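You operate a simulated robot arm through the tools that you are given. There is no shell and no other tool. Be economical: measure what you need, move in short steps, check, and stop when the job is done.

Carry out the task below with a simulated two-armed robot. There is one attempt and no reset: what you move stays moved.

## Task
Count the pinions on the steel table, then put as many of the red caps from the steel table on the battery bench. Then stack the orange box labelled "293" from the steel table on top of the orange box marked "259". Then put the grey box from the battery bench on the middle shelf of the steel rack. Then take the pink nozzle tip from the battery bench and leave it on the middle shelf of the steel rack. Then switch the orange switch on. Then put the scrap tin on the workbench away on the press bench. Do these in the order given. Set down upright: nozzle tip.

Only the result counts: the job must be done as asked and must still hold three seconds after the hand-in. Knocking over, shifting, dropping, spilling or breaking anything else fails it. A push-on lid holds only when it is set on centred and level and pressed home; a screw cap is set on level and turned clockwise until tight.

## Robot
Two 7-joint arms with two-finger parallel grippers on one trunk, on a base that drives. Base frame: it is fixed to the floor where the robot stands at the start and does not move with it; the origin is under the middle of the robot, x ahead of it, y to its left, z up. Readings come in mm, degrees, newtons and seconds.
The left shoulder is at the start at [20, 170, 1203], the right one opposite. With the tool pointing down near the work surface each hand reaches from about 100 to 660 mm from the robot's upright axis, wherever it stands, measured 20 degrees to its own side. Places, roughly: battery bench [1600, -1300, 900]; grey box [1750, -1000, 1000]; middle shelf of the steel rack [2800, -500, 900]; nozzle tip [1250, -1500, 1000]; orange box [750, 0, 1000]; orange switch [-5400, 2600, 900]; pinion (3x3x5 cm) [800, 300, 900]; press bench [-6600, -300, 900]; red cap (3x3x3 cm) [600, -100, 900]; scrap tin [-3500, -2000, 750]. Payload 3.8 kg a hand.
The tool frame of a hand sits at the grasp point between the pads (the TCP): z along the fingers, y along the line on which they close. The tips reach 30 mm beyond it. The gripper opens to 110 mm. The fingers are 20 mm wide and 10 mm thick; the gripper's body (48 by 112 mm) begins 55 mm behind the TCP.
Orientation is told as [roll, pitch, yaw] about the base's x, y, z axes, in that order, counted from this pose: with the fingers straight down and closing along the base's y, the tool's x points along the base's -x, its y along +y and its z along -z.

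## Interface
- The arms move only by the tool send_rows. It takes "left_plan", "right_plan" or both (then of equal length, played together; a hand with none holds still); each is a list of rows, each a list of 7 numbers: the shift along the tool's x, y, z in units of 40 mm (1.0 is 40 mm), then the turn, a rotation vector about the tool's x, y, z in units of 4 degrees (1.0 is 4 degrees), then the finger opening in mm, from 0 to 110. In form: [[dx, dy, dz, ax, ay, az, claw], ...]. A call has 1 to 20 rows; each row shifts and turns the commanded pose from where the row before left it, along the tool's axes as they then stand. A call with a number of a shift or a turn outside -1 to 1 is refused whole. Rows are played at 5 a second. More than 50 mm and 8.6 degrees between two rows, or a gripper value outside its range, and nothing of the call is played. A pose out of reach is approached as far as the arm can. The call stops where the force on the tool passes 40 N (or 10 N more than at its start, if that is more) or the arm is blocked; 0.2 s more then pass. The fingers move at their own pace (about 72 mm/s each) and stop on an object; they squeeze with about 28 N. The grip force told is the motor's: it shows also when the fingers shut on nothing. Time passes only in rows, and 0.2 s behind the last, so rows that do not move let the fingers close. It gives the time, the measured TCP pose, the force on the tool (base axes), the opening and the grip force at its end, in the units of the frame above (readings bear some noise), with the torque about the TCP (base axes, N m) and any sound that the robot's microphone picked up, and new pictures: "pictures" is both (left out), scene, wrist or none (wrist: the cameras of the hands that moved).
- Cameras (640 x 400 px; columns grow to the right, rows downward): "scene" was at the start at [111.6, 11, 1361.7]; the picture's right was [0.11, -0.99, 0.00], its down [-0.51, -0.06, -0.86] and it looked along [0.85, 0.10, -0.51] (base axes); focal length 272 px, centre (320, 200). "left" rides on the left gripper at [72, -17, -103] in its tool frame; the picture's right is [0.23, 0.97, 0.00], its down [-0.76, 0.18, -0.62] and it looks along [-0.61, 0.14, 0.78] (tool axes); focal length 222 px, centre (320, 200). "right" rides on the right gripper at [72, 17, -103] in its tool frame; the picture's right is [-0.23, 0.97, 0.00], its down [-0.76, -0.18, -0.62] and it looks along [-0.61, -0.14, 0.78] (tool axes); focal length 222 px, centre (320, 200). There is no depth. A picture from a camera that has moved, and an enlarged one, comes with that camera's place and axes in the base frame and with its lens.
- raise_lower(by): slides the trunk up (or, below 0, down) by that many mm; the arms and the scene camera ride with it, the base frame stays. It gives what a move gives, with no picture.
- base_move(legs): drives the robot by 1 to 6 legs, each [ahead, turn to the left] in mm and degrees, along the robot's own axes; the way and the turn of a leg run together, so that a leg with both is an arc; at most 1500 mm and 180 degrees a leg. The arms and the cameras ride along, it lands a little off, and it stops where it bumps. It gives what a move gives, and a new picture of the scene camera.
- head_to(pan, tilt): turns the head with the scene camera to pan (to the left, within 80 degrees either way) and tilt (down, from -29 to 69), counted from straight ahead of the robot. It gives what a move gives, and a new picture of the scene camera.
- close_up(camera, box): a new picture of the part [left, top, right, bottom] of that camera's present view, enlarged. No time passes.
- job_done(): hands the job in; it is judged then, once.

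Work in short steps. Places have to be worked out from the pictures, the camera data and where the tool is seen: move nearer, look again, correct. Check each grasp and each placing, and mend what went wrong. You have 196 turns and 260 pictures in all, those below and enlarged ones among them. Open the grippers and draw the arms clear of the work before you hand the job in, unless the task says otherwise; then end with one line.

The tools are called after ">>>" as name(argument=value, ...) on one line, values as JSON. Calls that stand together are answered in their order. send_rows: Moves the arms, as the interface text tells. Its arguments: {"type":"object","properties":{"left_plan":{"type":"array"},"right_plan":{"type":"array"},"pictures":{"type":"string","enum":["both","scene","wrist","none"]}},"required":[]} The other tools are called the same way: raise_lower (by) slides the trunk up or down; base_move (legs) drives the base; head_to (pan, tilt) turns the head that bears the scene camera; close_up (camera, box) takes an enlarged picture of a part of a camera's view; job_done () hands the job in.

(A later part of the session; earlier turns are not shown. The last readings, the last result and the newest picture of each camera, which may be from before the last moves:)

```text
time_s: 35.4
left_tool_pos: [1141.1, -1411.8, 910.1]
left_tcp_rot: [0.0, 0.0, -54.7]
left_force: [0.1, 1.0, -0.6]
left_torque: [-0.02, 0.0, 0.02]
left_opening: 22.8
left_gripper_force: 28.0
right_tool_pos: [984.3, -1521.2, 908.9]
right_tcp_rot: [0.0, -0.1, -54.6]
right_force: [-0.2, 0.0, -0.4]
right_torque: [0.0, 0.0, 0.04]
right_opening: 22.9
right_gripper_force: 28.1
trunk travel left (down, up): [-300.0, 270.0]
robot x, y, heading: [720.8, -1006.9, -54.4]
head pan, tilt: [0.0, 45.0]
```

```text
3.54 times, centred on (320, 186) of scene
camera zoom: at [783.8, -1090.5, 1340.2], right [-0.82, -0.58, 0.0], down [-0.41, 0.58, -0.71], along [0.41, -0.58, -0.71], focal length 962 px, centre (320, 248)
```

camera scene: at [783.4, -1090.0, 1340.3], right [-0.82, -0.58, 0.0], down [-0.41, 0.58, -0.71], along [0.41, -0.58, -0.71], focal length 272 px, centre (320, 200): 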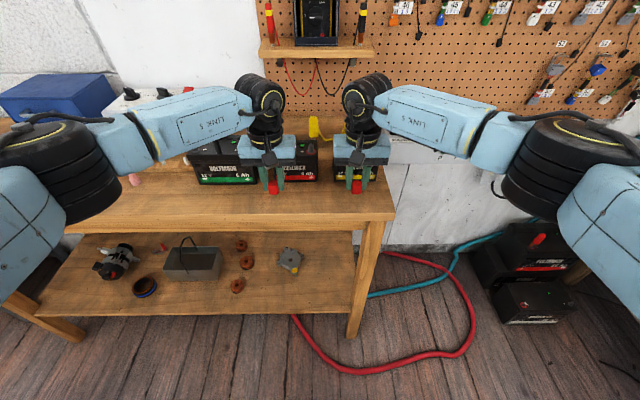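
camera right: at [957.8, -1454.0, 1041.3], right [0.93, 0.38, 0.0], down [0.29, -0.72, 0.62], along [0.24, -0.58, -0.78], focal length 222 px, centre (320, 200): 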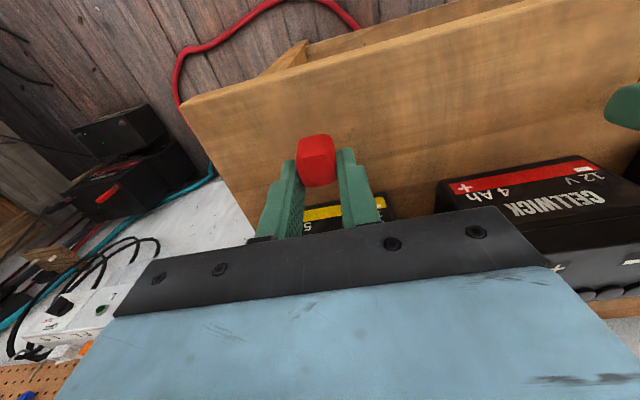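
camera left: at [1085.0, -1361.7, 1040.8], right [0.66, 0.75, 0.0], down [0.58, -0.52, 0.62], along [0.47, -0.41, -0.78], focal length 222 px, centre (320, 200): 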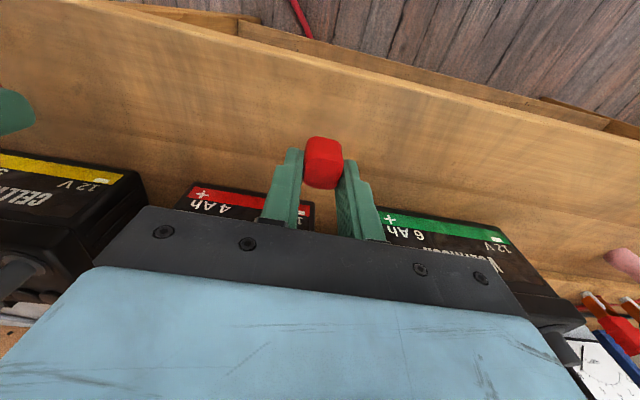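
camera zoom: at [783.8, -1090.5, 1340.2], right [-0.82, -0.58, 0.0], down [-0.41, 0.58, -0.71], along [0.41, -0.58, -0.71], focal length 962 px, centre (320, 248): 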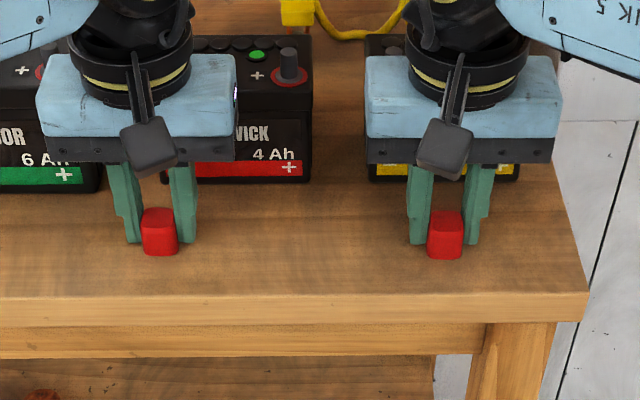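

Caps look almost touching. I lower in 2 mm steps watching the force.

>>> send_rows(left_plan=[[0, 0, 0.05, 0, 0, 0, 15], [0, 0, 0.05, 0, 0, 0, 15], [0, 0, 0.05, 0, 0, 0, 15]], right_plan=[[0, 0, 0.05, 0, 0, 0, 15], [0, 0, 0.05, 0, 0, 0, 15], [0, 0, 0.05, 0, 0, 0, 15]], pictures="none")

>>> close_up(camera="right", box=[220, 80, 420, 205])

```text
time_s: 36.2
left_tool_pos: [1139.5, -1412.1, 908.8]
left_tcp_rot: [0.0, -0.4, -54.8]
left_force: [3.0, 2.3, 22.8]
left_torque: [0.34, -0.1, -0.33]
left_opening: 22.6
left_gripper_force: 28.5
right_tool_pos: [984.3, -1523.0, 910.1]
right_tcp_rot: [0.1, -0.6, -54.9]
right_force: [-2.1, -7.4, 30.0]
right_torque: [-0.14, 0.43, 0.33]
right_opening: 22.7
right_gripper_force: 27.5
trunk travel left (down, up): [-300.0, 270.0]
robot x, y, heading: [722.6, -1006.0, -54.6]
head pan, tilt: [0.0, 45.0]
```

```text
3.20 times, centred on (320, 142) of right
camera zoom: at [957.0, -1452.2, 1012.4], right [0.93, 0.38, 0.0], down [0.29, -0.72, 0.63], along [0.24, -0.58, -0.78], focal length 711 px, centre (320, 384)
```

zoom: 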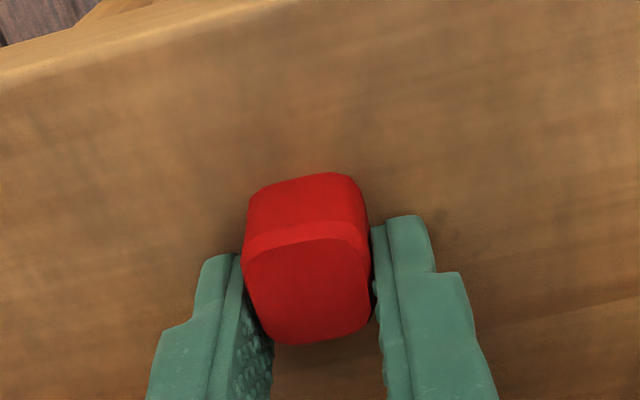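

Both caps touch the bench. I back off 3 mm, open and lift away.

>>> send_rows(left_plan=[[0, 0, -0.1, 0, 0, 0, 22], [0, 0, 0, 0, 0, 0, 40], [0, 0, 0, 0, 0, 0, 60], [0, 0, 0, 0, 0, 0, 60], [0, 0, -0.5, 0, 0, 0, 60], [0, 0, -1, 0, 0, 0, 60], [0, 0, -1, 0, 0, 0, 60]], right_plan=[[0, 0, -0.1, 0, 0, 0, 22], [0, 0, 0, 0, 0, 0, 40], [0, 0, 0, 0, 0, 0, 60], [0, 0, 0, 0, 0, 0, 60], [0, 0, -0.5, 0, 0, 0, 60], [0, 0, -1, 0, 0, 0, 60], [0, 0, -1, 0, 0, 0, 60]], pictures="scene")

```text
time_s: 37.8
left_tool_pos: [1139.7, -1411.5, 1010.9]
left_tcp_rot: [0.0, 0.1, -54.8]
left_force: [0.3, 0.3, 1.0]
left_torque: [-0.05, 0.0, -0.01]
left_opening: 59.7
left_gripper_force: 0.0
right_tool_pos: [984.0, -1521.2, 1008.5]
right_tcp_rot: [0.0, 0.0, -54.8]
right_force: [-0.1, -0.2, -0.8]
right_torque: [-0.05, -0.01, 0.0]
right_opening: 59.7
right_gripper_force: 0.1
trunk travel left (down, up): [-300.0, 270.0]
robot x, y, heading: [726.6, -1010.1, -54.6]
head pan, tilt: [0.0, 45.0]
camera scene: at [783.3, -1089.7, 1340.2], right [-0.82, -0.58, 0.0], down [-0.41, 0.58, -0.71], along [0.41, -0.58, -0.71], focal length 272 px, centre (320, 200)
```

scene: 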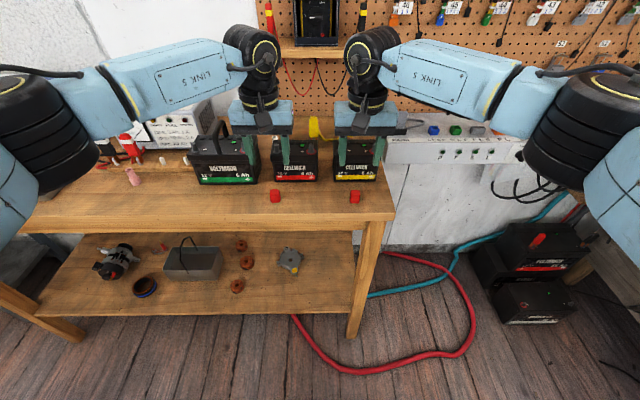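

Both caps stand on the bench. I retract the arms to the carry posture.

>>> send_rows(left_plan=[[0, 0, -0.9, 0, 0, 0, 60], [0.4, 0.4, -0.7, 0, 0, 0, 90], [0.4, 0.4, -0.7, 0, 0, 0, 90], [0.4, 0.4, -0.7, 0, 0, 0, 90], [0.4, 0.4, -0.7, 0, 0, 0, 90], [0.4, 0.4, -0.6, 0, 0, 0, 90], [0.4, 0.4, -0.6, 0, 0, 0, 90], [0.35, 0.4, 0, 0, 0, 0, 90]], right_plan=[[0, 0, -0.9, 0, 0, 0, 60], [0.4, -0.55, -0.7, 0, 0, 0, 90], [0.4, -0.55, -0.7, 0, 0, 0, 90], [0.4, -0.55, -0.7, 0, 0, 0, 90], [0.4, -0.55, -0.7, 0, 0, 0, 90], [0.4, -0.5, -0.6, 0, 0, 0, 90], [0.4, -0.5, -0.6, 0, 0, 0, 90], [0.35, -0.4, 0, 0, 0, 0, 90]], pictures="scene")

>>> close_up(camera="scene", box=[0, 60, 400, 310])

```text
time_s: 39.6
left_tool_pos: [1168.1, -1255.9, 1205.2]
left_tcp_rot: [0.0, -0.1, -54.7]
left_force: [-0.3, 0.5, 0.7]
left_torque: [-0.01, -0.01, -0.03]
left_opening: 90.1
left_gripper_force: 0.0
right_tool_pos: [804.7, -1514.2, 1204.7]
right_tcp_rot: [0.0, -0.1, -54.7]
right_force: [-0.1, 0.4, -0.5]
right_torque: [-0.02, -0.03, 0.0]
right_opening: 90.0
right_gripper_force: 0.0
trunk travel left (down, up): [-300.0, 270.0]
robot x, y, heading: [723.6, -1004.8, -54.8]
head pan, tilt: [0.0, 45.0]
camera scene: at [783.4, -1089.9, 1340.2], right [-0.82, -0.58, 0.0], down [-0.41, 0.58, -0.71], along [0.41, -0.58, -0.71], focal length 272 px, centre (320, 200)
```

scene: 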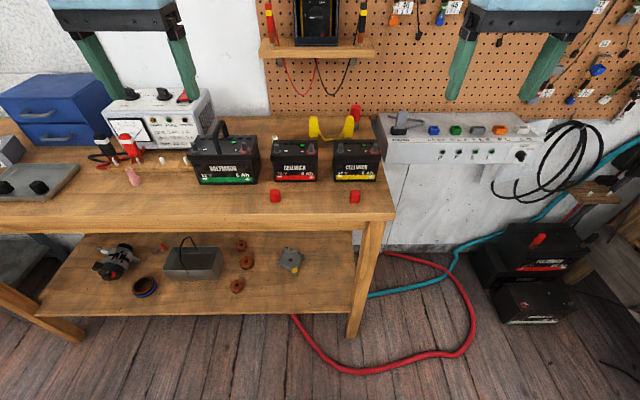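

```text
1.60 times, centred on (200, 185) of scene
camera zoom: at [783.4, -1089.9, 1340.2], right [-0.82, -0.58, 0.0], down [-0.41, 0.58, -0.71], along [0.41, -0.58, -0.71], focal length 435 px, centre (512, 224)
```

zoom: 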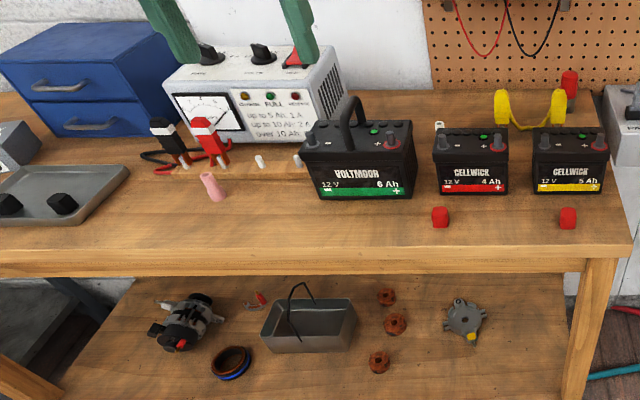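

Now I drive to the side of the steel table between table and bench: left 90°, 580 mm, left 90°.

>>> base_move(legs=[[0, 90], [580, 0], [0, 90]])

```text
time_s: 50.6
left_tool_pos: [741.8, -409.7, 1205.7]
left_tcp_rot: [0.0, 0.0, 125.6]
left_force: [0.2, -0.1, 0.1]
left_torque: [0.01, 0.0, 0.02]
left_opening: 89.8
left_gripper_force: 0.0
right_tool_pos: [1103.5, -149.5, 1203.9]
right_tcp_rot: [0.0, 0.0, 125.7]
right_force: [-0.5, -0.2, -0.1]
right_torque: [0.03, 0.01, 0.0]
right_opening: 89.9
right_gripper_force: 0.0
trunk travel left (down, up): [-300.0, 270.0]
robot x, y, heading: [1188.2, -655.9, 125.2]
head pan, tilt: [0.0, 45.0]
camera scene: at [1129.7, -571.8, 1340.2], right [0.81, 0.58, 0.0], down [0.41, -0.57, -0.71], along [-0.41, 0.58, -0.71], focal length 272 px, centre (320, 200)
```

scene: 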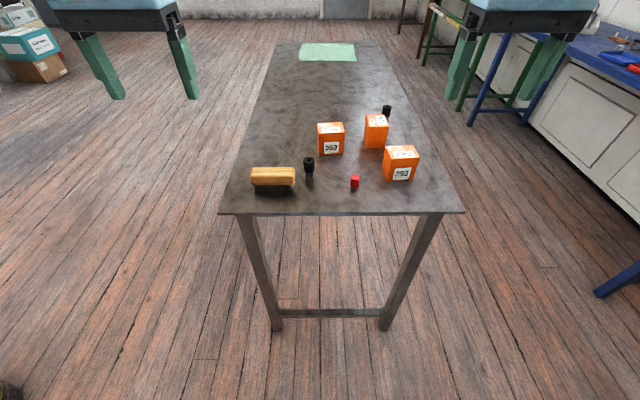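

This view confirms exactly two pinions. Table side edge is 540 mm ahead; box 293 ~700 ahead/-224, box 259 ~820/-33. I drive 195 mm ahead.

>>> base_move(legs=[[195, 0]])

>>> close_up(camera="scene", box=[260, 130, 480, 268])

```text
time_s: 52.2
left_tool_pos: [628.1, -247.3, 1204.2]
left_tcp_rot: [0.1, 0.1, 125.4]
left_force: [0.1, -0.1, 0.2]
left_torque: [-0.02, 0.01, 0.02]
left_opening: 90.2
left_gripper_force: 0.1
right_tool_pos: [993.5, 10.8, 1203.2]
right_tcp_rot: [0.0, 0.0, 125.4]
right_force: [-0.9, -0.1, 0.1]
right_torque: [-0.02, 0.0, -0.02]
right_opening: 89.9
right_gripper_force: 0.0
trunk travel left (down, up): [-300.0, 270.0]
robot x, y, heading: [1075.7, -498.0, 125.7]
head pan, tilt: [0.0, 45.0]
camera scene: at [1016.2, -411.8, 1340.1], right [0.82, 0.58, 0.0], down [0.41, -0.58, -0.71], along [-0.41, 0.58, -0.71], focal length 272 px, centre (320, 200)
```

scene: 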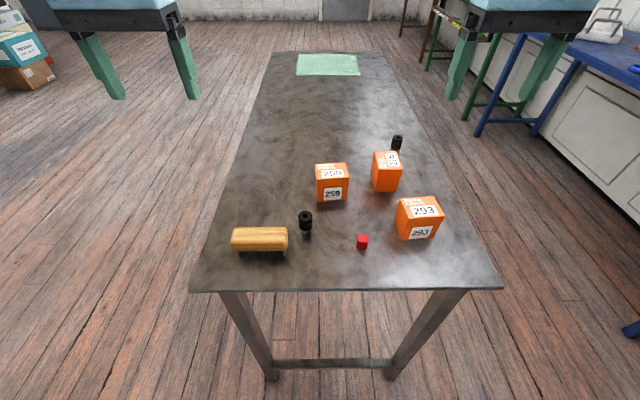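

```text
2.90 times, centred on (370, 199) of scene
camera zoom: at [1016.2, -411.8, 1340.1], right [0.82, 0.58, 0.0], down [0.41, -0.58, -0.71], along [-0.41, 0.58, -0.71], focal length 788 px, centre (175, 203)
```

zoom: 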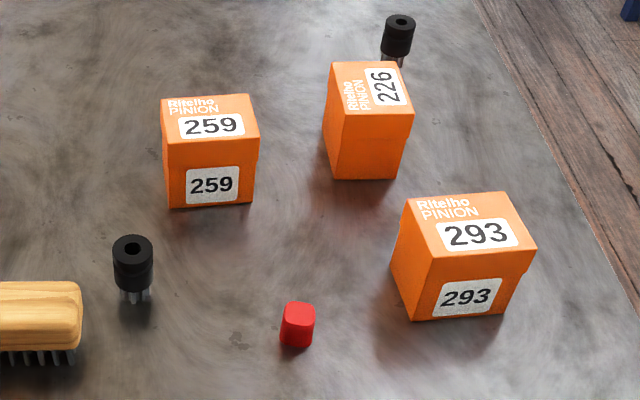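

Box 293 centre ≈ (499 ahead, -212), box 259 ≈ (621, -27), each turned ~5° CCW, 72 mm high. I bring the right hand above 293.

>>> send_rows(right_plan=[[-0.155, 0.067, 0.85, 0, 0, -0.21, 104], [-0.155, 0.067, 0.85, 0, 0, -0.21, 104], [-0.155, 0.067, 0.85, 0, 0, -0.21, 104], [-0.155, 0.067, 0.85, 0, 0, -0.21, 104], [-0.155, 0.067, 0.85, 0, 0, -0.21, 104], [-0.155, 0.067, 0.85, 0, 0, -0.21, 104], [0, 0, 0, 0, 0, 0, 104]])

>>> close_up(camera="scene", box=[330, 130, 490, 268])

```text
time_s: 53.8
left_tool_pos: [628.4, -247.9, 1205.6]
left_tcp_rot: [0.0, -0.1, 125.3]
left_force: [-0.8, 1.0, -0.5]
left_torque: [-0.02, 0.02, -0.02]
left_opening: 90.0
left_gripper_force: 0.0
right_tool_pos: [956.5, 30.9, 999.0]
right_tcp_rot: [-0.1, -0.1, 130.5]
right_force: [0.8, 0.4, -0.7]
right_torque: [-0.02, 0.0, -0.01]
right_opening: 104.2
right_gripper_force: 0.0
trunk travel left (down, up): [-300.0, 270.0]
robot x, y, heading: [1075.2, -497.0, 125.4]
head pan, tilt: [0.0, 45.0]
camera scene: at [1016.9, -412.7, 1340.2], right [0.82, 0.58, 0.0], down [0.41, -0.58, -0.71], along [-0.41, 0.58, -0.71], focal length 272 px, centre (320, 200)
camera right: at [992.0, -36.4, 1102.4], right [-0.89, -0.46, 0.0], down [-0.36, 0.69, 0.62], along [-0.29, 0.55, -0.78], focal length 222 px, centre (320, 200)
```

scene: 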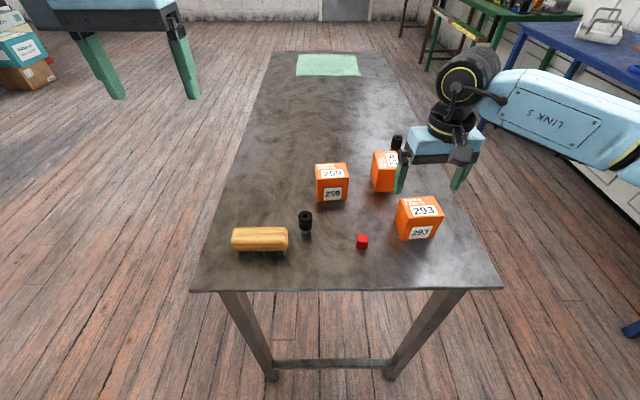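
right: 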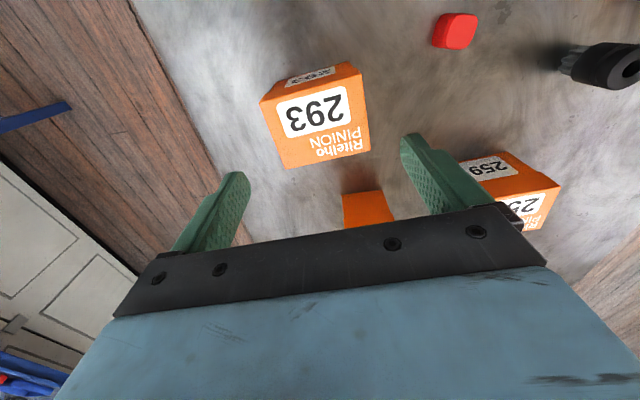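

```text
2.90 times, centred on (410, 199) of scene
camera zoom: at [1016.9, -412.7, 1340.2], right [0.82, 0.58, 0.0], down [0.41, -0.58, -0.71], along [-0.41, 0.58, -0.71], focal length 788 px, centre (59, 203)
```

zoom: 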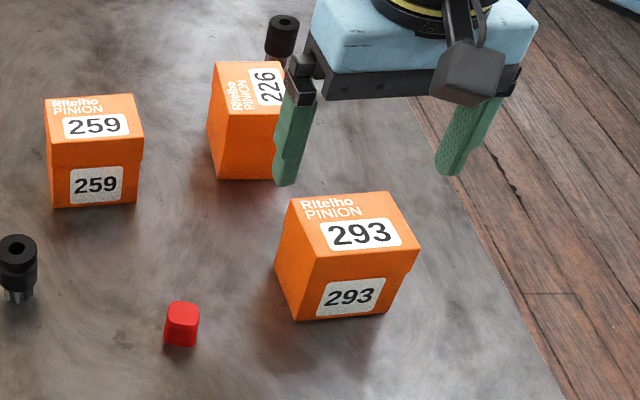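

Wrist view says 293's centre is ~10 mm nearer than the TCP and aligned with the gripper. I shift back 9 mm and descend to z≈892.

>>> send_rows(right_plan=[[0.22, 0, 0.6, 0, 0, 0, 104], [0, 0, 0.7, 0, 0, 0, 104], [0, 0, 0.7, 0, 0, 0, 104], [0, 0, 0.66, 0, 0, 0, 104], [0, 0, 0, 0, 0, 0, 104]])

>>> close_up(camera="scene", box=[330, 130, 490, 268])

```text
time_s: 55.0
left_tool_pos: [629.9, -248.7, 1204.0]
left_tcp_rot: [0.0, 0.0, 125.5]
left_force: [0.1, -0.2, -0.3]
left_torque: [0.0, -0.02, 0.03]
left_opening: 90.1
left_gripper_force: 0.0
right_tool_pos: [961.0, 21.8, 894.6]
right_tcp_rot: [0.0, -0.1, 130.4]
right_force: [0.0, -0.2, 0.2]
right_torque: [0.0, -0.02, -0.03]
right_opening: 104.0
right_gripper_force: 0.1
trunk travel left (down, up): [-300.0, 270.0]
robot x, y, heading: [1074.4, -494.1, 125.4]
head pan, tilt: [0.0, 45.0]
camera scene: at [1016.8, -412.6, 1340.2], right [0.82, 0.58, 0.0], down [0.41, -0.58, -0.71], along [-0.41, 0.58, -0.71], focal length 272 px, centre (320, 200)
camera right: at [996.7, -44.2, 997.5], right [-0.89, -0.46, 0.0], down [-0.36, 0.69, 0.62], along [-0.29, 0.55, -0.78], focal length 222 px, centre (320, 200)
```

scene: 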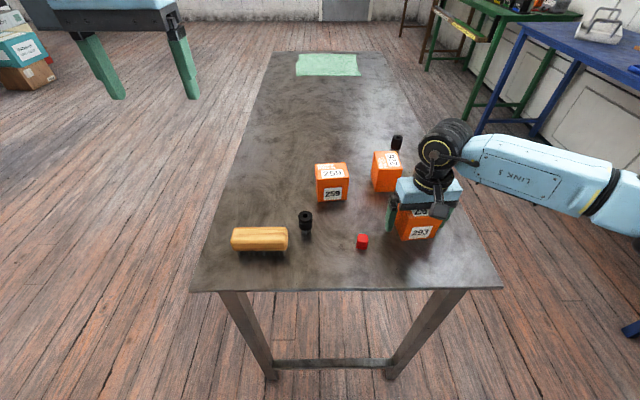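
right: 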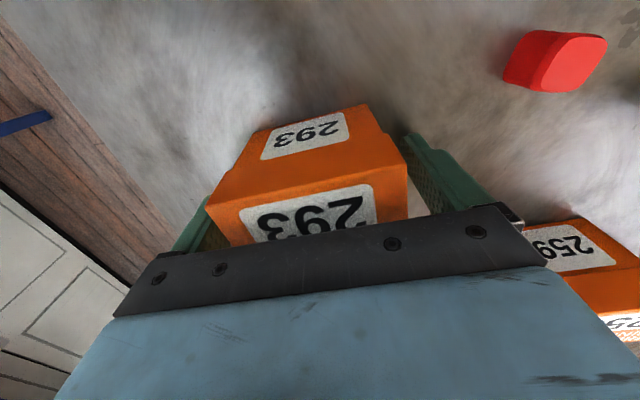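

```text
2.90 times, centred on (410, 199) of scene
camera zoom: at [1016.8, -412.6, 1340.2], right [0.82, 0.58, 0.0], down [0.41, -0.58, -0.71], along [-0.41, 0.58, -0.71], focal length 788 px, centre (59, 203)
```

zoom: 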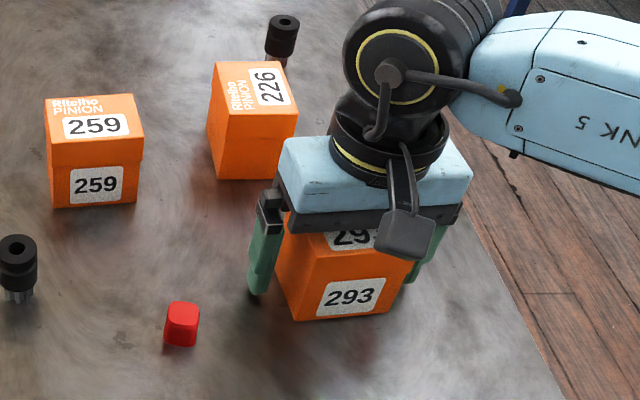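

Box is between the fingers. Close and lift 50 mm.

>>> send_rows(right_plan=[[0, 0, 0, 0, 0, 0, 60], [0, 0, 0, 0, 0, 0, 50], [0, 0, 0, 0, 0, 0, 50], [0, 0, -0.4, 0, 0, 0, 50], [0, 0, -0.9, 0, 0, 0, 50], [0, 0, 0, 0, 0, 0, 50]], pictures="wrist")

>>> close_up(camera="scene", box=[280, 130, 490, 268])

```text
time_s: 56.4
left_tool_pos: [629.4, -248.8, 1205.5]
left_tcp_rot: [0.0, 0.0, 125.4]
left_force: [0.8, -0.2, -0.6]
left_torque: [-0.01, -0.01, -0.02]
left_opening: 89.8
left_gripper_force: 0.0
right_tool_pos: [961.8, 21.6, 946.3]
right_tcp_rot: [0.0, 0.0, 130.3]
right_force: [-0.3, 0.1, -2.5]
right_torque: [0.0, 0.0, 0.02]
right_opening: 74.9
right_gripper_force: 27.4
trunk travel left (down, up): [-300.0, 270.0]
robot x, y, heading: [1073.8, -496.4, 125.6]
head pan, tilt: [0.0, 45.0]
camera right: at [998.1, -44.3, 1048.6], right [-0.89, -0.46, 0.0], down [-0.36, 0.69, 0.62], along [-0.29, 0.55, -0.78], focal length 222 px, centre (320, 200)
```

right: 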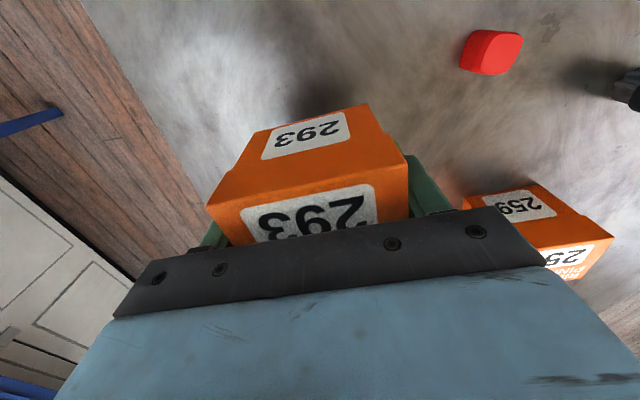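

```text
2.90 times, centred on (385, 199) of scene
camera zoom: at [1016.7, -412.2, 1340.1], right [0.82, 0.58, 0.0], down [0.41, -0.58, -0.71], along [-0.41, 0.58, -0.71], focal length 788 px, centre (132, 203)
```

zoom: 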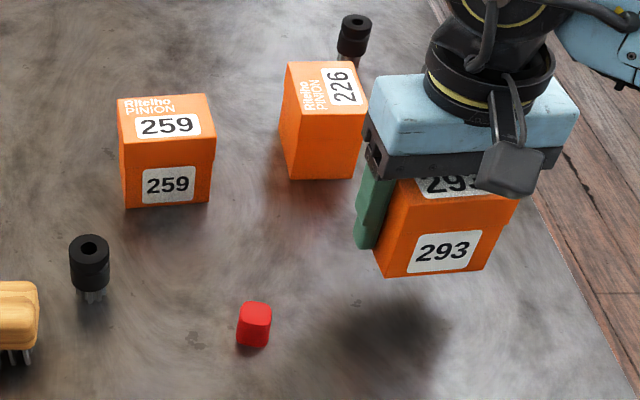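

Held (74.9 mm). I raise to z≈1030 and carry it over box 259.

>>> send_rows(right_plan=[[0, 0, -0.9, 0, 0, 0, 50], [0, 0, -1, 0, 0, 0, 50], [-0.48, 0.6, -0.2, 0, 0, 0, 50], [-0.48, 0.6, 0, 0, 0, 0, 50], [-0.48, 0.6, 0, 0, 0, 0, 50], [-0.48, 0.6, 0, 0, 0, 0, 50], [-0.48, 0.6, 0, 0, 0, 0, 50], [-0.48, 0.6, 0, 0, 0, 0, 50], [-0.5, 0.62, 0, 0, 0, -0.2, 50], [0, 0, 0, 0, 0, 0, 50]])

>>> close_up(camera="scene", box=[260, 110, 420, 210])

```text
time_s: 58.6
left_tool_pos: [631.0, -246.7, 1205.1]
left_tcp_rot: [0.1, 0.0, 125.3]
left_force: [0.1, 0.7, 0.1]
left_torque: [0.0, 0.02, 0.02]
left_opening: 90.3
left_gripper_force: 0.1
right_tool_pos: [749.6, 16.7, 1030.2]
right_tcp_rot: [0.2, -0.1, 131.2]
right_force: [0.8, 0.9, -1.6]
right_torque: [-0.02, 0.0, 0.0]
right_opening: 75.1
right_gripper_force: 28.1
trunk travel left (down, up): [-300.0, 270.0]
robot x, y, heading: [1075.2, -496.1, 125.5]
head pan, tilt: [0.0, 45.0]
camera scene: at [1018.0, -411.1, 1340.1], right [0.82, 0.58, 0.0], down [0.41, -0.58, -0.71], along [-0.41, 0.58, -0.71], focal length 272 px, centre (320, 200)
camera right: at [786.1, -49.7, 1133.0], right [-0.88, -0.47, 0.0], down [-0.37, 0.69, 0.62], along [-0.3, 0.55, -0.78], focal length 222 px, centre (320, 200)
```

scene: 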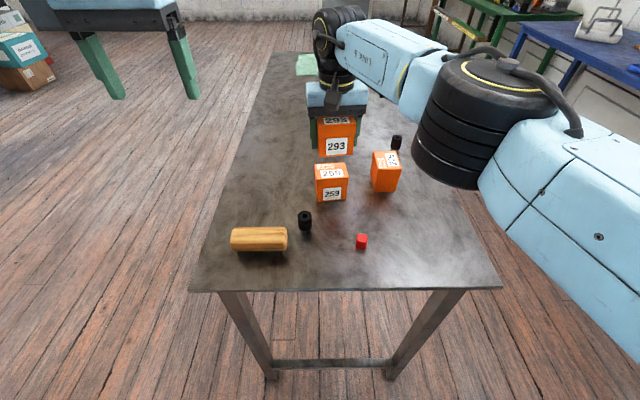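
right: 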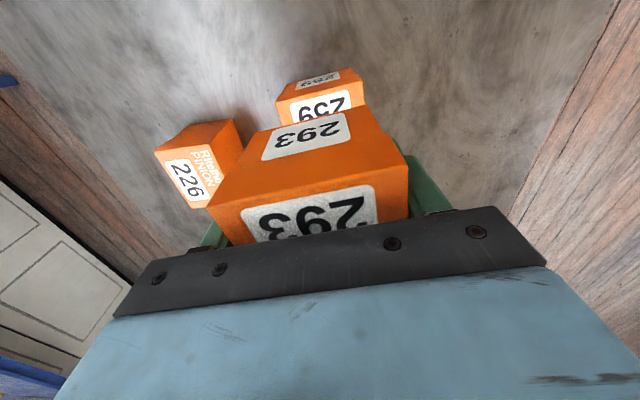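

```text
4.00 times, centred on (340, 160) of scene
camera zoom: at [1018.0, -411.1, 1340.1], right [0.82, 0.58, 0.0], down [0.41, -0.58, -0.71], along [-0.41, 0.58, -0.71], focal length 1088 px, centre (240, 360)
```

zoom: 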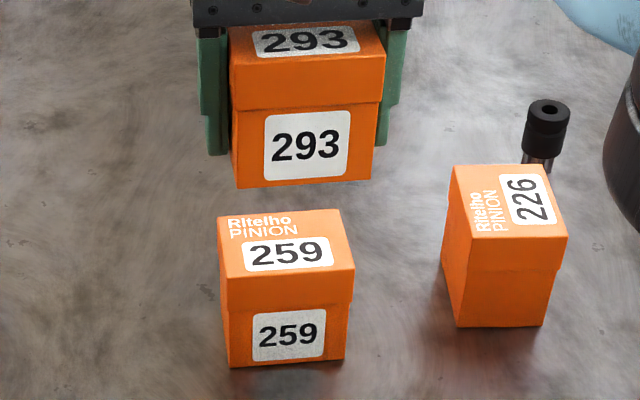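

293 is aligned with 259 within ~4 mm. I shift 3 mm left and descend to z≈976, then check.

>>> send_rows(right_plan=[[0, 0.08, 0.4, 0, 0, 0, 50], [0, 0, 0.4, 0, 0, 0, 50], [0, 0, 0.35, 0, 0, 0, 50], [0, 0, 0.2, 0, 0, 0, 50], [0, 0, 0, 0, 0, 0, 50]], pictures="none")

>>> close_up(camera="scene", box=[260, 110, 420, 210])

```text
time_s: 59.8
left_tool_pos: [630.3, -248.5, 1205.8]
left_tcp_rot: [0.0, 0.1, 125.5]
left_force: [0.0, -0.3, 0.0]
left_torque: [-0.02, 0.02, 0.0]
left_opening: 90.1
left_gripper_force: 0.0
right_tool_pos: [744.8, 11.8, 974.5]
right_tcp_rot: [0.0, 0.0, 131.2]
right_force: [0.5, 0.0, -1.4]
right_torque: [-0.03, 0.0, -0.03]
right_opening: 75.1
right_gripper_force: 27.6
trunk travel left (down, up): [-300.0, 270.0]
robot x, y, heading: [1076.9, -500.3, 125.2]
head pan, tilt: [0.0, 45.0]
```

```text
4.00 times, centred on (340, 160) of scene
camera zoom: at [1016.6, -412.5, 1340.2], right [0.82, 0.58, 0.0], down [0.41, -0.58, -0.71], along [-0.41, 0.58, -0.71], focal length 1088 px, centre (240, 360)
```

zoom: 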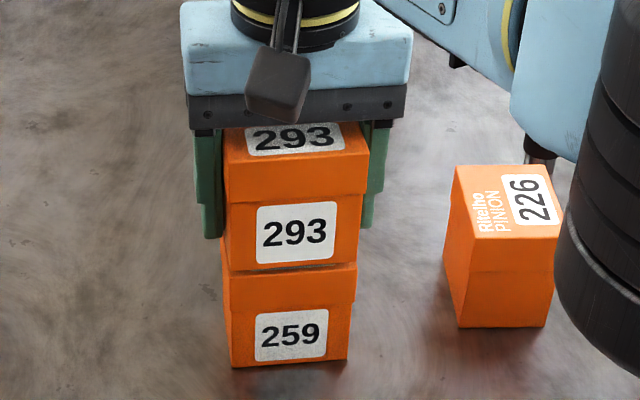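

Very well aligned. I lower in small steps until contact.

>>> send_rows(right_plan=[[0, 0, 0.08, 0, 0, 0, 50], [0, 0, 0.06, 0, 0, 0, 50], [0, 0, 0.05, 0, 0, 0, 50]], pictures="none")

>>> close_up(camera="scene", box=[280, 120, 400, 210])

```text
time_s: 60.6
left_tool_pos: [628.8, -250.4, 1205.5]
left_tcp_rot: [0.0, -0.1, 125.4]
left_force: [0.3, -0.2, 0.4]
left_torque: [0.0, -0.02, 0.01]
left_opening: 90.1
left_gripper_force: 0.0
right_tool_pos: [747.4, 12.0, 971.1]
right_tcp_rot: [0.0, -0.3, 131.1]
right_force: [-1.5, 1.0, 15.0]
right_torque: [-0.24, -0.18, -0.03]
right_opening: 75.0
right_gripper_force: 28.1
right hand out of reach, approached as far as the arm can: row 2
trunk travel left (down, up): [-300.0, 270.0]
robot x, y, heading: [1074.1, -496.1, 125.5]
head pan, tilt: [0.0, 45.0]
```

```text
4.44 times, centred on (340, 165) of scene
camera zoom: at [1017.3, -413.6, 1340.5], right [0.82, 0.58, 0.0], down [0.41, -0.58, -0.71], along [-0.41, 0.58, -0.71], focal length 1208 px, centre (231, 356)
```

zoom: 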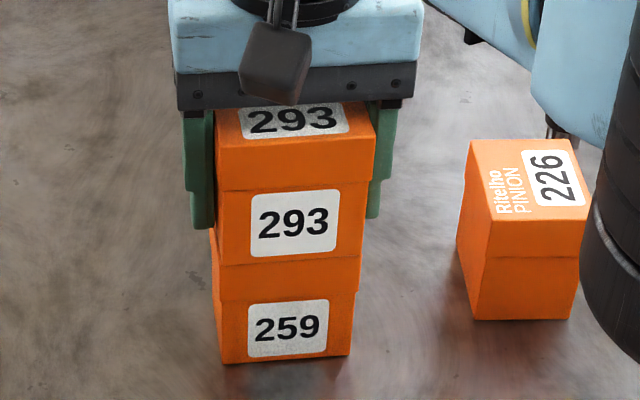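

Contact (15 N). I ease off 1 mm, open and lift straight up.

>>> send_rows(right_plan=[[0, 0, -0.04, 0, 0, 0, 74], [0, 0, 0, 0, 0, 0, 88], [0, 0, 0, 0, 0, 0, 100], [0, 0, 0, 0, 0, 0, 100], [0, 0, -0.5, 0, 0, 0, 100], [0, 0, -1, 0, 0, 0, 100], [0, 0, -1, 0, 0, 0, 100]], pictures="scene")

>>> close_up(camera="scene", box=[260, 110, 420, 210])

```text
time_s: 62.2
left_tool_pos: [629.3, -248.4, 1205.7]
left_tcp_rot: [0.1, 0.0, 125.4]
left_force: [0.0, -0.4, 0.0]
left_torque: [0.0, -0.02, 0.01]
left_opening: 90.1
left_gripper_force: 0.0
right_tool_pos: [746.8, 11.9, 1071.1]
right_tcp_rot: [0.0, -0.1, 131.3]
right_force: [0.7, -0.2, -1.1]
right_torque: [0.03, 0.02, -0.02]
right_opening: 100.0
right_gripper_force: 0.0
trunk travel left (down, up): [-300.0, 270.0]
robot x, y, heading: [1072.4, -494.4, 125.6]
head pan, tilt: [0.0, 45.0]
camera scene: at [1016.6, -413.4, 1340.2], right [0.82, 0.58, 0.0], down [0.41, -0.58, -0.71], along [-0.41, 0.58, -0.71], focal length 272 px, centre (320, 200)
```

scene: 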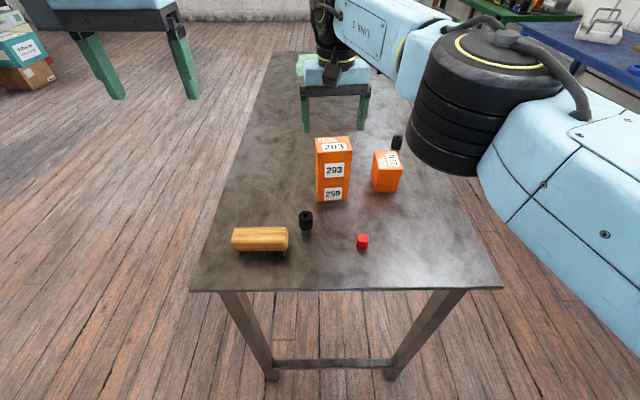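

```text
4.00 times, centred on (340, 160) of scene
camera zoom: at [1016.6, -413.4, 1340.2], right [0.82, 0.58, 0.0], down [0.41, -0.58, -0.71], along [-0.41, 0.58, -0.71], focal length 1088 px, centre (240, 360)
```

zoom: 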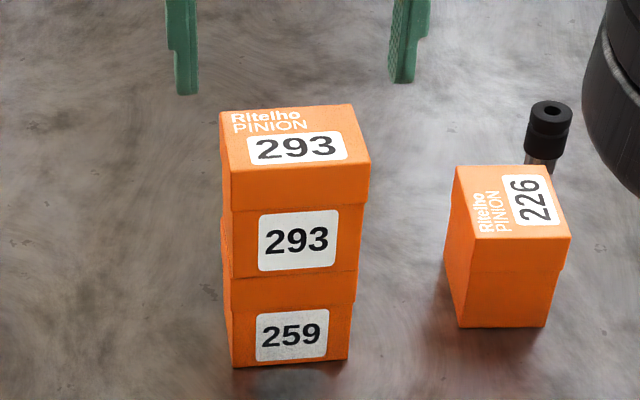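

The stack is good. I retract the right arm to the carry posture and turn the head toward the rack.

>>> send_rows(right_plan=[[0, 0, -1, 0, 0, 0, 100], [0, 0, -1, 0, 0, 0, 100], [0, 0, -1, 0, 0, 0, 100], [0, 0, -0.4, 0, 0, 0, 100], [0.7, -0.76, 0, 0, 0, 0.24, 100], [0.7, -0.76, 0, 0, 0, 0.24, 100], [0.7, -0.76, 0, 0, 0, 0.24, 100], [0.7, -0.76, 0, 0, 0, 0.24, 100], [0.7, -0.76, 0, 0, 0, 0.24, 100], [0.7, -0.76, 0, 0, 0, 0.24, 100]], pictures="none")

>>> head_to(pan=-80, tilt=15)

```text
time_s: 64.4
left_tool_pos: [630.0, -248.0, 1206.8]
left_tcp_rot: [0.1, -0.1, 125.5]
left_force: [1.4, 0.0, 1.3]
left_torque: [-0.02, 0.07, -0.01]
left_opening: 90.1
left_gripper_force: 0.0
right_tool_pos: [1021.5, -17.0, 1197.7]
right_tcp_rot: [0.1, -0.2, 125.4]
right_force: [-0.1, 0.8, -0.3]
right_torque: [0.02, 0.04, 0.01]
right_opening: 99.9
right_gripper_force: 0.1
right hand out of reach, approached as far as the arm can: row 1, 2, 3, 4, 5
trunk travel left (down, up): [-300.0, 270.0]
robot x, y, heading: [1074.6, -494.1, 125.4]
head pan, tilt: [0.0, 45.0]
```

```text
time_s: 65.9
left_tool_pos: [628.1, -249.9, 1205.7]
left_tcp_rot: [0.0, 0.0, 125.4]
left_force: [-0.3, 1.2, 0.9]
left_torque: [0.02, 0.0, 0.0]
left_opening: 90.1
left_gripper_force: 0.0
right_tool_pos: [1018.6, -17.0, 1200.1]
right_tcp_rot: [0.0, 0.0, 125.4]
right_force: [0.6, 0.0, 0.1]
right_torque: [-0.01, 0.02, 0.01]
right_opening: 100.0
right_gripper_force: 0.1
trunk travel left (down, up): [-300.0, 270.0]
robot x, y, heading: [1073.5, -493.8, 125.3]
head pan, tilt: [-80.0, 15.0]
camera scene: at [1129.4, -412.3, 1387.0], right [0.71, -0.7, 0.0], down [-0.18, -0.18, -0.97], along [0.68, 0.69, -0.26], focal length 272 px, centre (320, 200)
```

scene: 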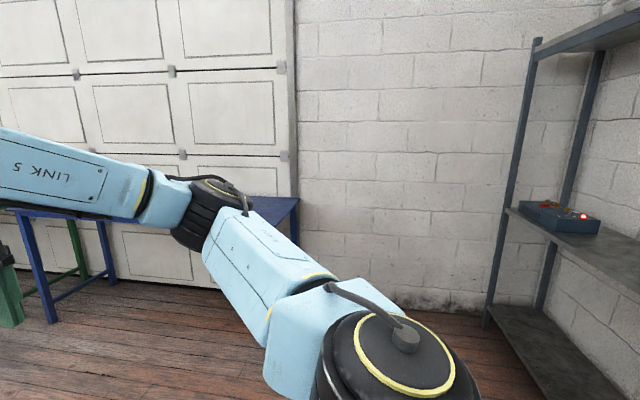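

The rack is at the right end beyond the bench. I turn right 90° and drive 330 mm, then look at rack and bench end.

>>> head_to(pan=-35, tilt=20)

>>> base_move(legs=[[0, -90], [330, 0]])

```text
time_s: 67.0
left_tool_pos: [629.6, -249.3, 1205.3]
left_tcp_rot: [0.0, 0.0, 125.4]
left_force: [-0.3, 0.1, -0.8]
left_torque: [0.0, -0.05, -0.01]
left_opening: 89.9
left_gripper_force: 0.1
right_tool_pos: [1019.1, -18.4, 1200.5]
right_tcp_rot: [0.0, 0.0, 125.5]
right_force: [0.5, 0.3, 0.9]
right_torque: [0.03, 0.02, 0.01]
right_opening: 100.1
right_gripper_force: 0.0
trunk travel left (down, up): [-300.0, 270.0]
robot x, y, heading: [1075.2, -496.4, 125.5]
head pan, tilt: [-35.0, 20.0]
camera scene: at [1063.3, -385.7, 1378.8], right [1.0, 0.01, 0.0], down [0.0, -0.34, -0.94], along [-0.01, 0.94, -0.34], focal length 272 px, centre (320, 200)
```

scene: 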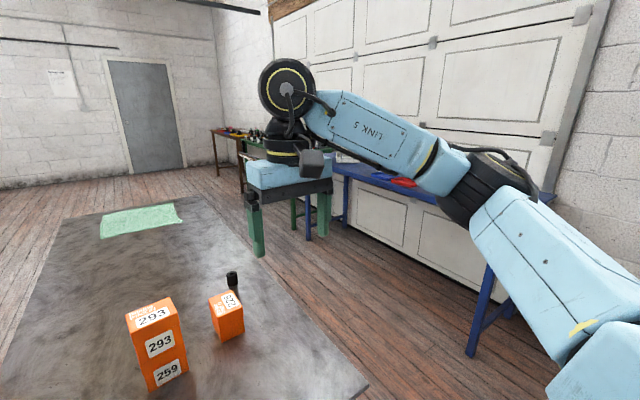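

```text
time_s: 73.0
left_tool_pos: [1594.3, 136.0, 1204.8]
left_tcp_rot: [0.1, -0.1, 35.0]
left_force: [-0.3, 0.6, 0.0]
left_torque: [-0.03, 0.04, -0.03]
left_opening: 89.9
left_gripper_force: 0.0
right_tool_pos: [1822.4, -257.2, 1199.0]
right_tcp_rot: [0.0, 0.0, 35.2]
right_force: [0.2, -0.2, 0.2]
right_torque: [-0.03, 0.01, 0.0]
right_opening: 99.8
right_gripper_force: 0.0
trunk travel left (down, up): [-300.0, 270.0]
robot x, y, heading: [1341.8, -310.1, 35.1]
head pan, tilt: [-35.0, 20.0]
camera scene: at [1454.0, -296.3, 1378.8], right [0.0, -1.0, 0.0], down [-0.34, 0.0, -0.94], along [0.94, 0.0, -0.34], focal length 272 px, centre (320, 200)
```

scene: 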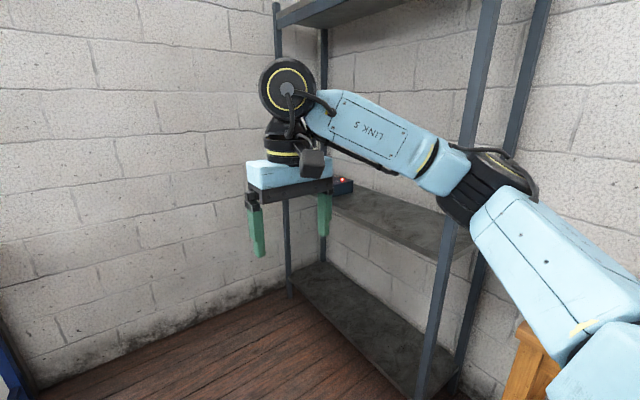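

The rack stands along the same wall as the bench, left of it. I turn right 90° to face the bench at the grey box and look down.

>>> base_move(legs=[[0, -90], [250, 0]])

>>> head_to(pan=0, tilt=40)

```text
time_s: 78.7
left_tool_pos: [1922.8, -771.2, 1205.8]
left_tcp_rot: [0.0, 0.0, -55.7]
left_force: [0.5, -0.2, 0.1]
left_torque: [0.01, 0.05, 0.01]
left_opening: 90.1
left_gripper_force: 0.1
right_tool_pos: [1527.5, -994.5, 1198.9]
right_tcp_rot: [-0.1, 0.0, -55.5]
right_force: [0.0, -0.9, -0.2]
right_torque: [0.06, -0.01, -0.01]
right_opening: 100.0
right_gripper_force: 0.0
trunk travel left (down, up): [-300.0, 270.0]
robot x, y, heading: [1482.8, -516.8, -55.6]
head pan, tilt: [-35.0, 20.0]
camera scene: at [1493.5, -624.6, 1378.8], right [-1.0, 0.01, 0.0], down [0.0, 0.34, -0.94], along [-0.01, -0.94, -0.34], focal length 272 px, centre (320, 200)
```

scene: 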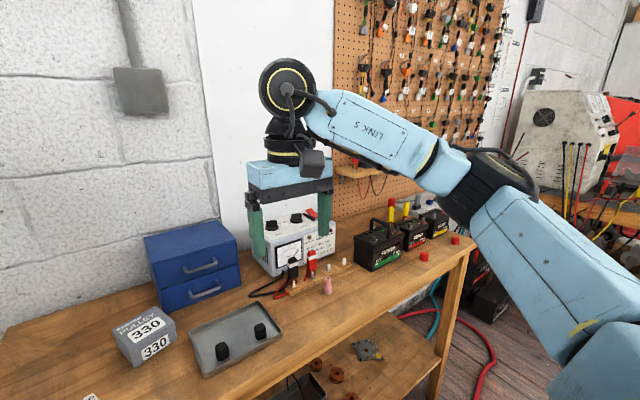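

```text
time_s: 79.7
left_tool_pos: [1922.2, -770.5, 1205.4]
left_tcp_rot: [0.0, 0.0, -55.6]
left_force: [1.0, 0.1, 0.5]
left_torque: [0.0, 0.03, 0.01]
left_opening: 90.0
left_gripper_force: 0.1
right_tool_pos: [1526.8, -993.3, 1199.9]
right_tcp_rot: [0.0, -0.2, -55.5]
right_force: [0.3, -0.1, -0.6]
right_torque: [0.0, 0.05, 0.0]
right_opening: 100.2
right_gripper_force: 0.1
trunk travel left (down, up): [-300.0, 270.0]
robot x, y, heading: [1480.2, -514.8, -55.6]
head pan, tilt: [0.0, 40.0]
camera scene: at [1542.0, -601.1, 1347.5], right [-0.83, -0.56, 0.0], down [-0.36, 0.53, -0.77], along [0.43, -0.63, -0.64], focal length 272 px, centre (320, 200)
```

scene: 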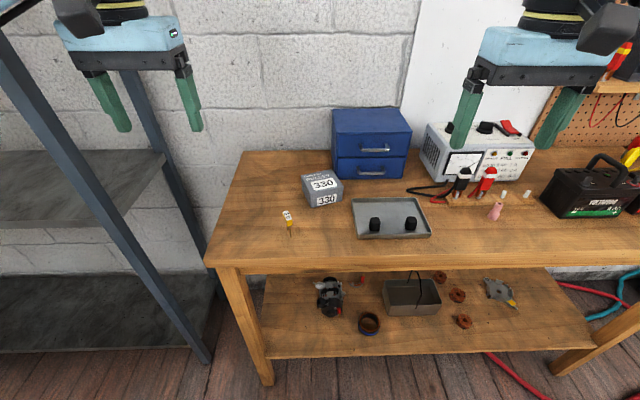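

Clear view of grey box 330, nozzle and rack post. I enlarge the grey box and the nozzle.

>>> close_up(camera="scene", box=[270, 140, 430, 240])

>>> close_up(camera="scene", box=[430, 140, 590, 240])

```text
4.00 times, centred on (350, 190) of scene
camera zoom: at [1542.0, -601.1, 1347.5], right [-0.83, -0.56, 0.0], down [-0.36, 0.53, -0.77], along [0.43, -0.63, -0.64], focal length 1088 px, centre (200, 240)
```

zoom: 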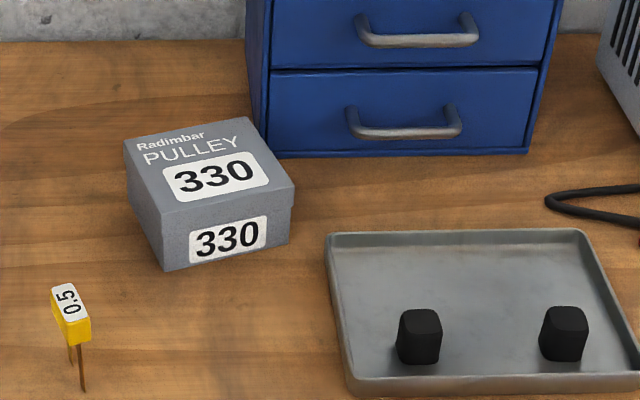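

```text
4.00 times, centred on (510, 190) of scene
camera zoom: at [1542.0, -601.1, 1347.5], right [-0.83, -0.56, 0.0], down [-0.36, 0.53, -0.77], along [0.43, -0.63, -0.64], focal length 1088 px, centre (-440, 240)
```

zoom: 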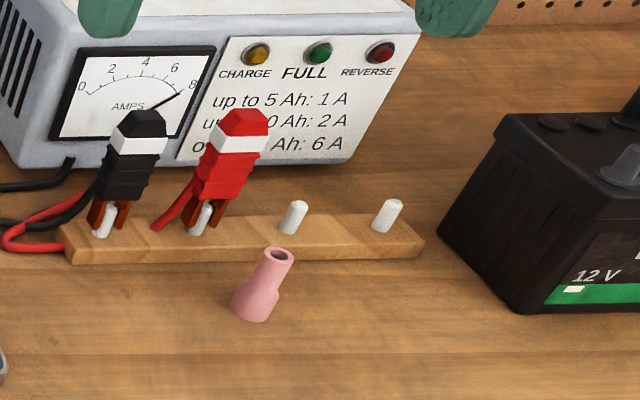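

Grey box 330: ~87x70x50 mm, yaw ~20° CCW, centre (686 ahead, -6). I drive 95 mm closer.

>>> base_move(legs=[[95, 0]])

>>> close_up(camera="scene", box=[260, 150, 420, 250])

```text
time_s: 80.8
left_tool_pos: [1976.4, -850.9, 1205.2]
left_tcp_rot: [0.0, 0.0, -55.8]
left_force: [0.4, -0.4, -0.2]
left_torque: [0.03, 0.01, 0.04]
left_opening: 90.0
left_gripper_force: 0.0
right_tool_pos: [1581.0, -1073.4, 1198.9]
right_tcp_rot: [0.1, 0.0, -55.6]
right_force: [0.8, 0.5, -1.8]
right_torque: [0.01, 0.01, -0.01]
right_opening: 100.0
right_gripper_force: 0.0
trunk travel left (down, up): [-300.0, 270.0]
robot x, y, heading: [1536.6, -590.5, -55.9]
head pan, tilt: [0.0, 40.0]
camera scene: at [1595.9, -680.3, 1347.3], right [-0.83, -0.56, 0.0], down [-0.36, 0.53, -0.77], along [0.43, -0.63, -0.64], focal length 272 px, centre (320, 200)
```

scene: 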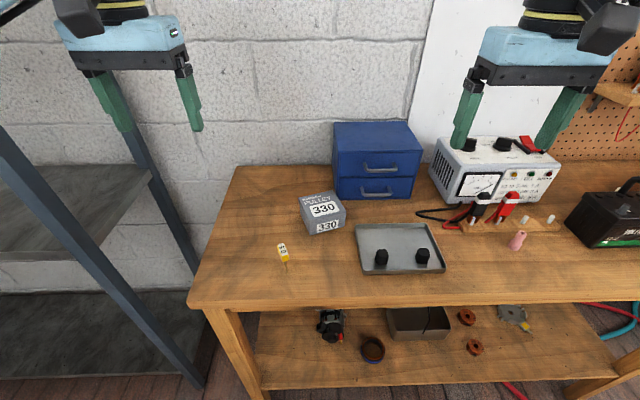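

```text
4.00 times, centred on (340, 200) of scene
camera zoom: at [1595.9, -680.3, 1347.3], right [-0.83, -0.56, 0.0], down [-0.36, 0.53, -0.77], along [0.43, -0.63, -0.64], focal length 1088 px, centre (240, 200)
```

zoom: 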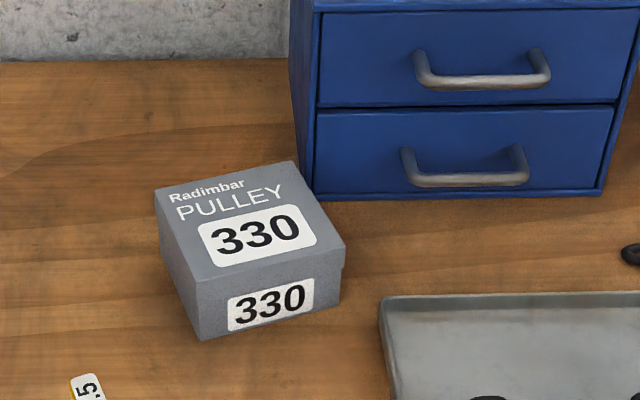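

Box centre ≈ (595,-5), yaw 19.5°. I bring the left hand above it, rotate 19.5° CCW and open fully.

>>> send_rows(left_plan=[[-0.419, -0.7, 0.485, 0, 0, 0, 110], [-0.419, -0.7, 0.485, 0, 0, 0, 110], [-0.419, -0.7, 0.485, 0, 0, 0, 110], [-0.419, -0.7, 0.485, 0, 0, 0, 110], [-0.419, -0.7, 0.485, 0, 0, 0, 110], [-0.419, -0.7, 0.485, 0, 0, 0, 110], [-0.419, -0.7, 0.485, 0, 0, 0, 110], [-0.419, -0.7, 0.485, 0, 0, 0, 110], [0, 0, 0, 0, 0, -0.975, 110], [0, 0, 0, 0, 0, -0.975, 110], [0, 0, 0, 0, 0, -0.975, 110], [0, 0, 0, 0, 0, -0.975, 110], [0, 0, 0, 0, 0, -0.975, 110], [0, 0, 0, 0, 0, 0, 110]])

```text
time_s: 83.8
left_tool_pos: [1859.2, -1082.0, 1050.3]
left_tcp_rot: [0.0, -0.2, -36.3]
left_force: [0.4, 0.2, 0.1]
left_torque: [-0.02, 0.01, 0.04]
left_opening: 110.0
left_gripper_force: 0.0
left hand out of reach, approached as far as the arm can: row 8
right_tool_pos: [1580.0, -1072.0, 1200.0]
right_tcp_rot: [0.0, -0.1, -55.6]
right_force: [-0.3, -0.7, 0.2]
right_torque: [0.06, 0.0, -0.05]
right_opening: 99.9
right_gripper_force: 0.1
trunk travel left (down, up): [-300.0, 270.0]
robot x, y, heading: [1534.6, -595.1, -56.0]
head pan, tilt: [0.0, 40.0]
camera scene: at [1595.3, -679.5, 1347.4], right [-0.83, -0.56, 0.0], down [-0.36, 0.53, -0.77], along [0.43, -0.63, -0.64], focal length 272 px, centre (320, 200)
camera left: at [1791.0, -1053.7, 1152.7], right [0.39, 0.92, 0.0], down [0.72, -0.31, 0.62], along [0.57, -0.25, -0.78], focal length 222 px, centre (320, 200)
```

scene: 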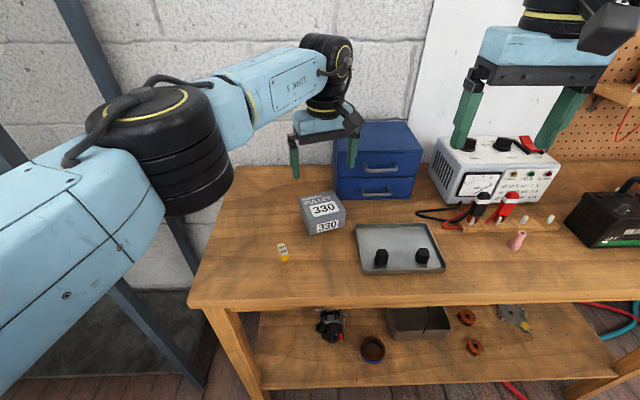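
left: 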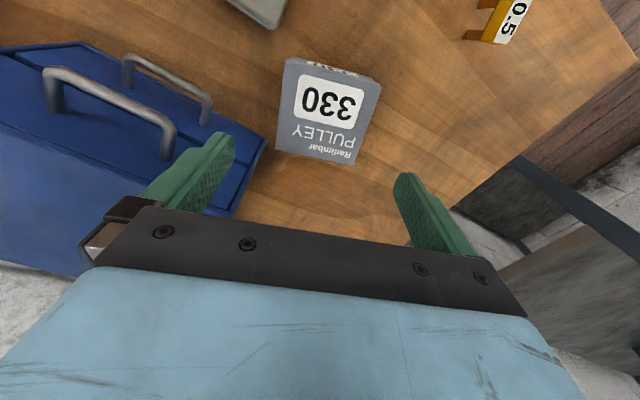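

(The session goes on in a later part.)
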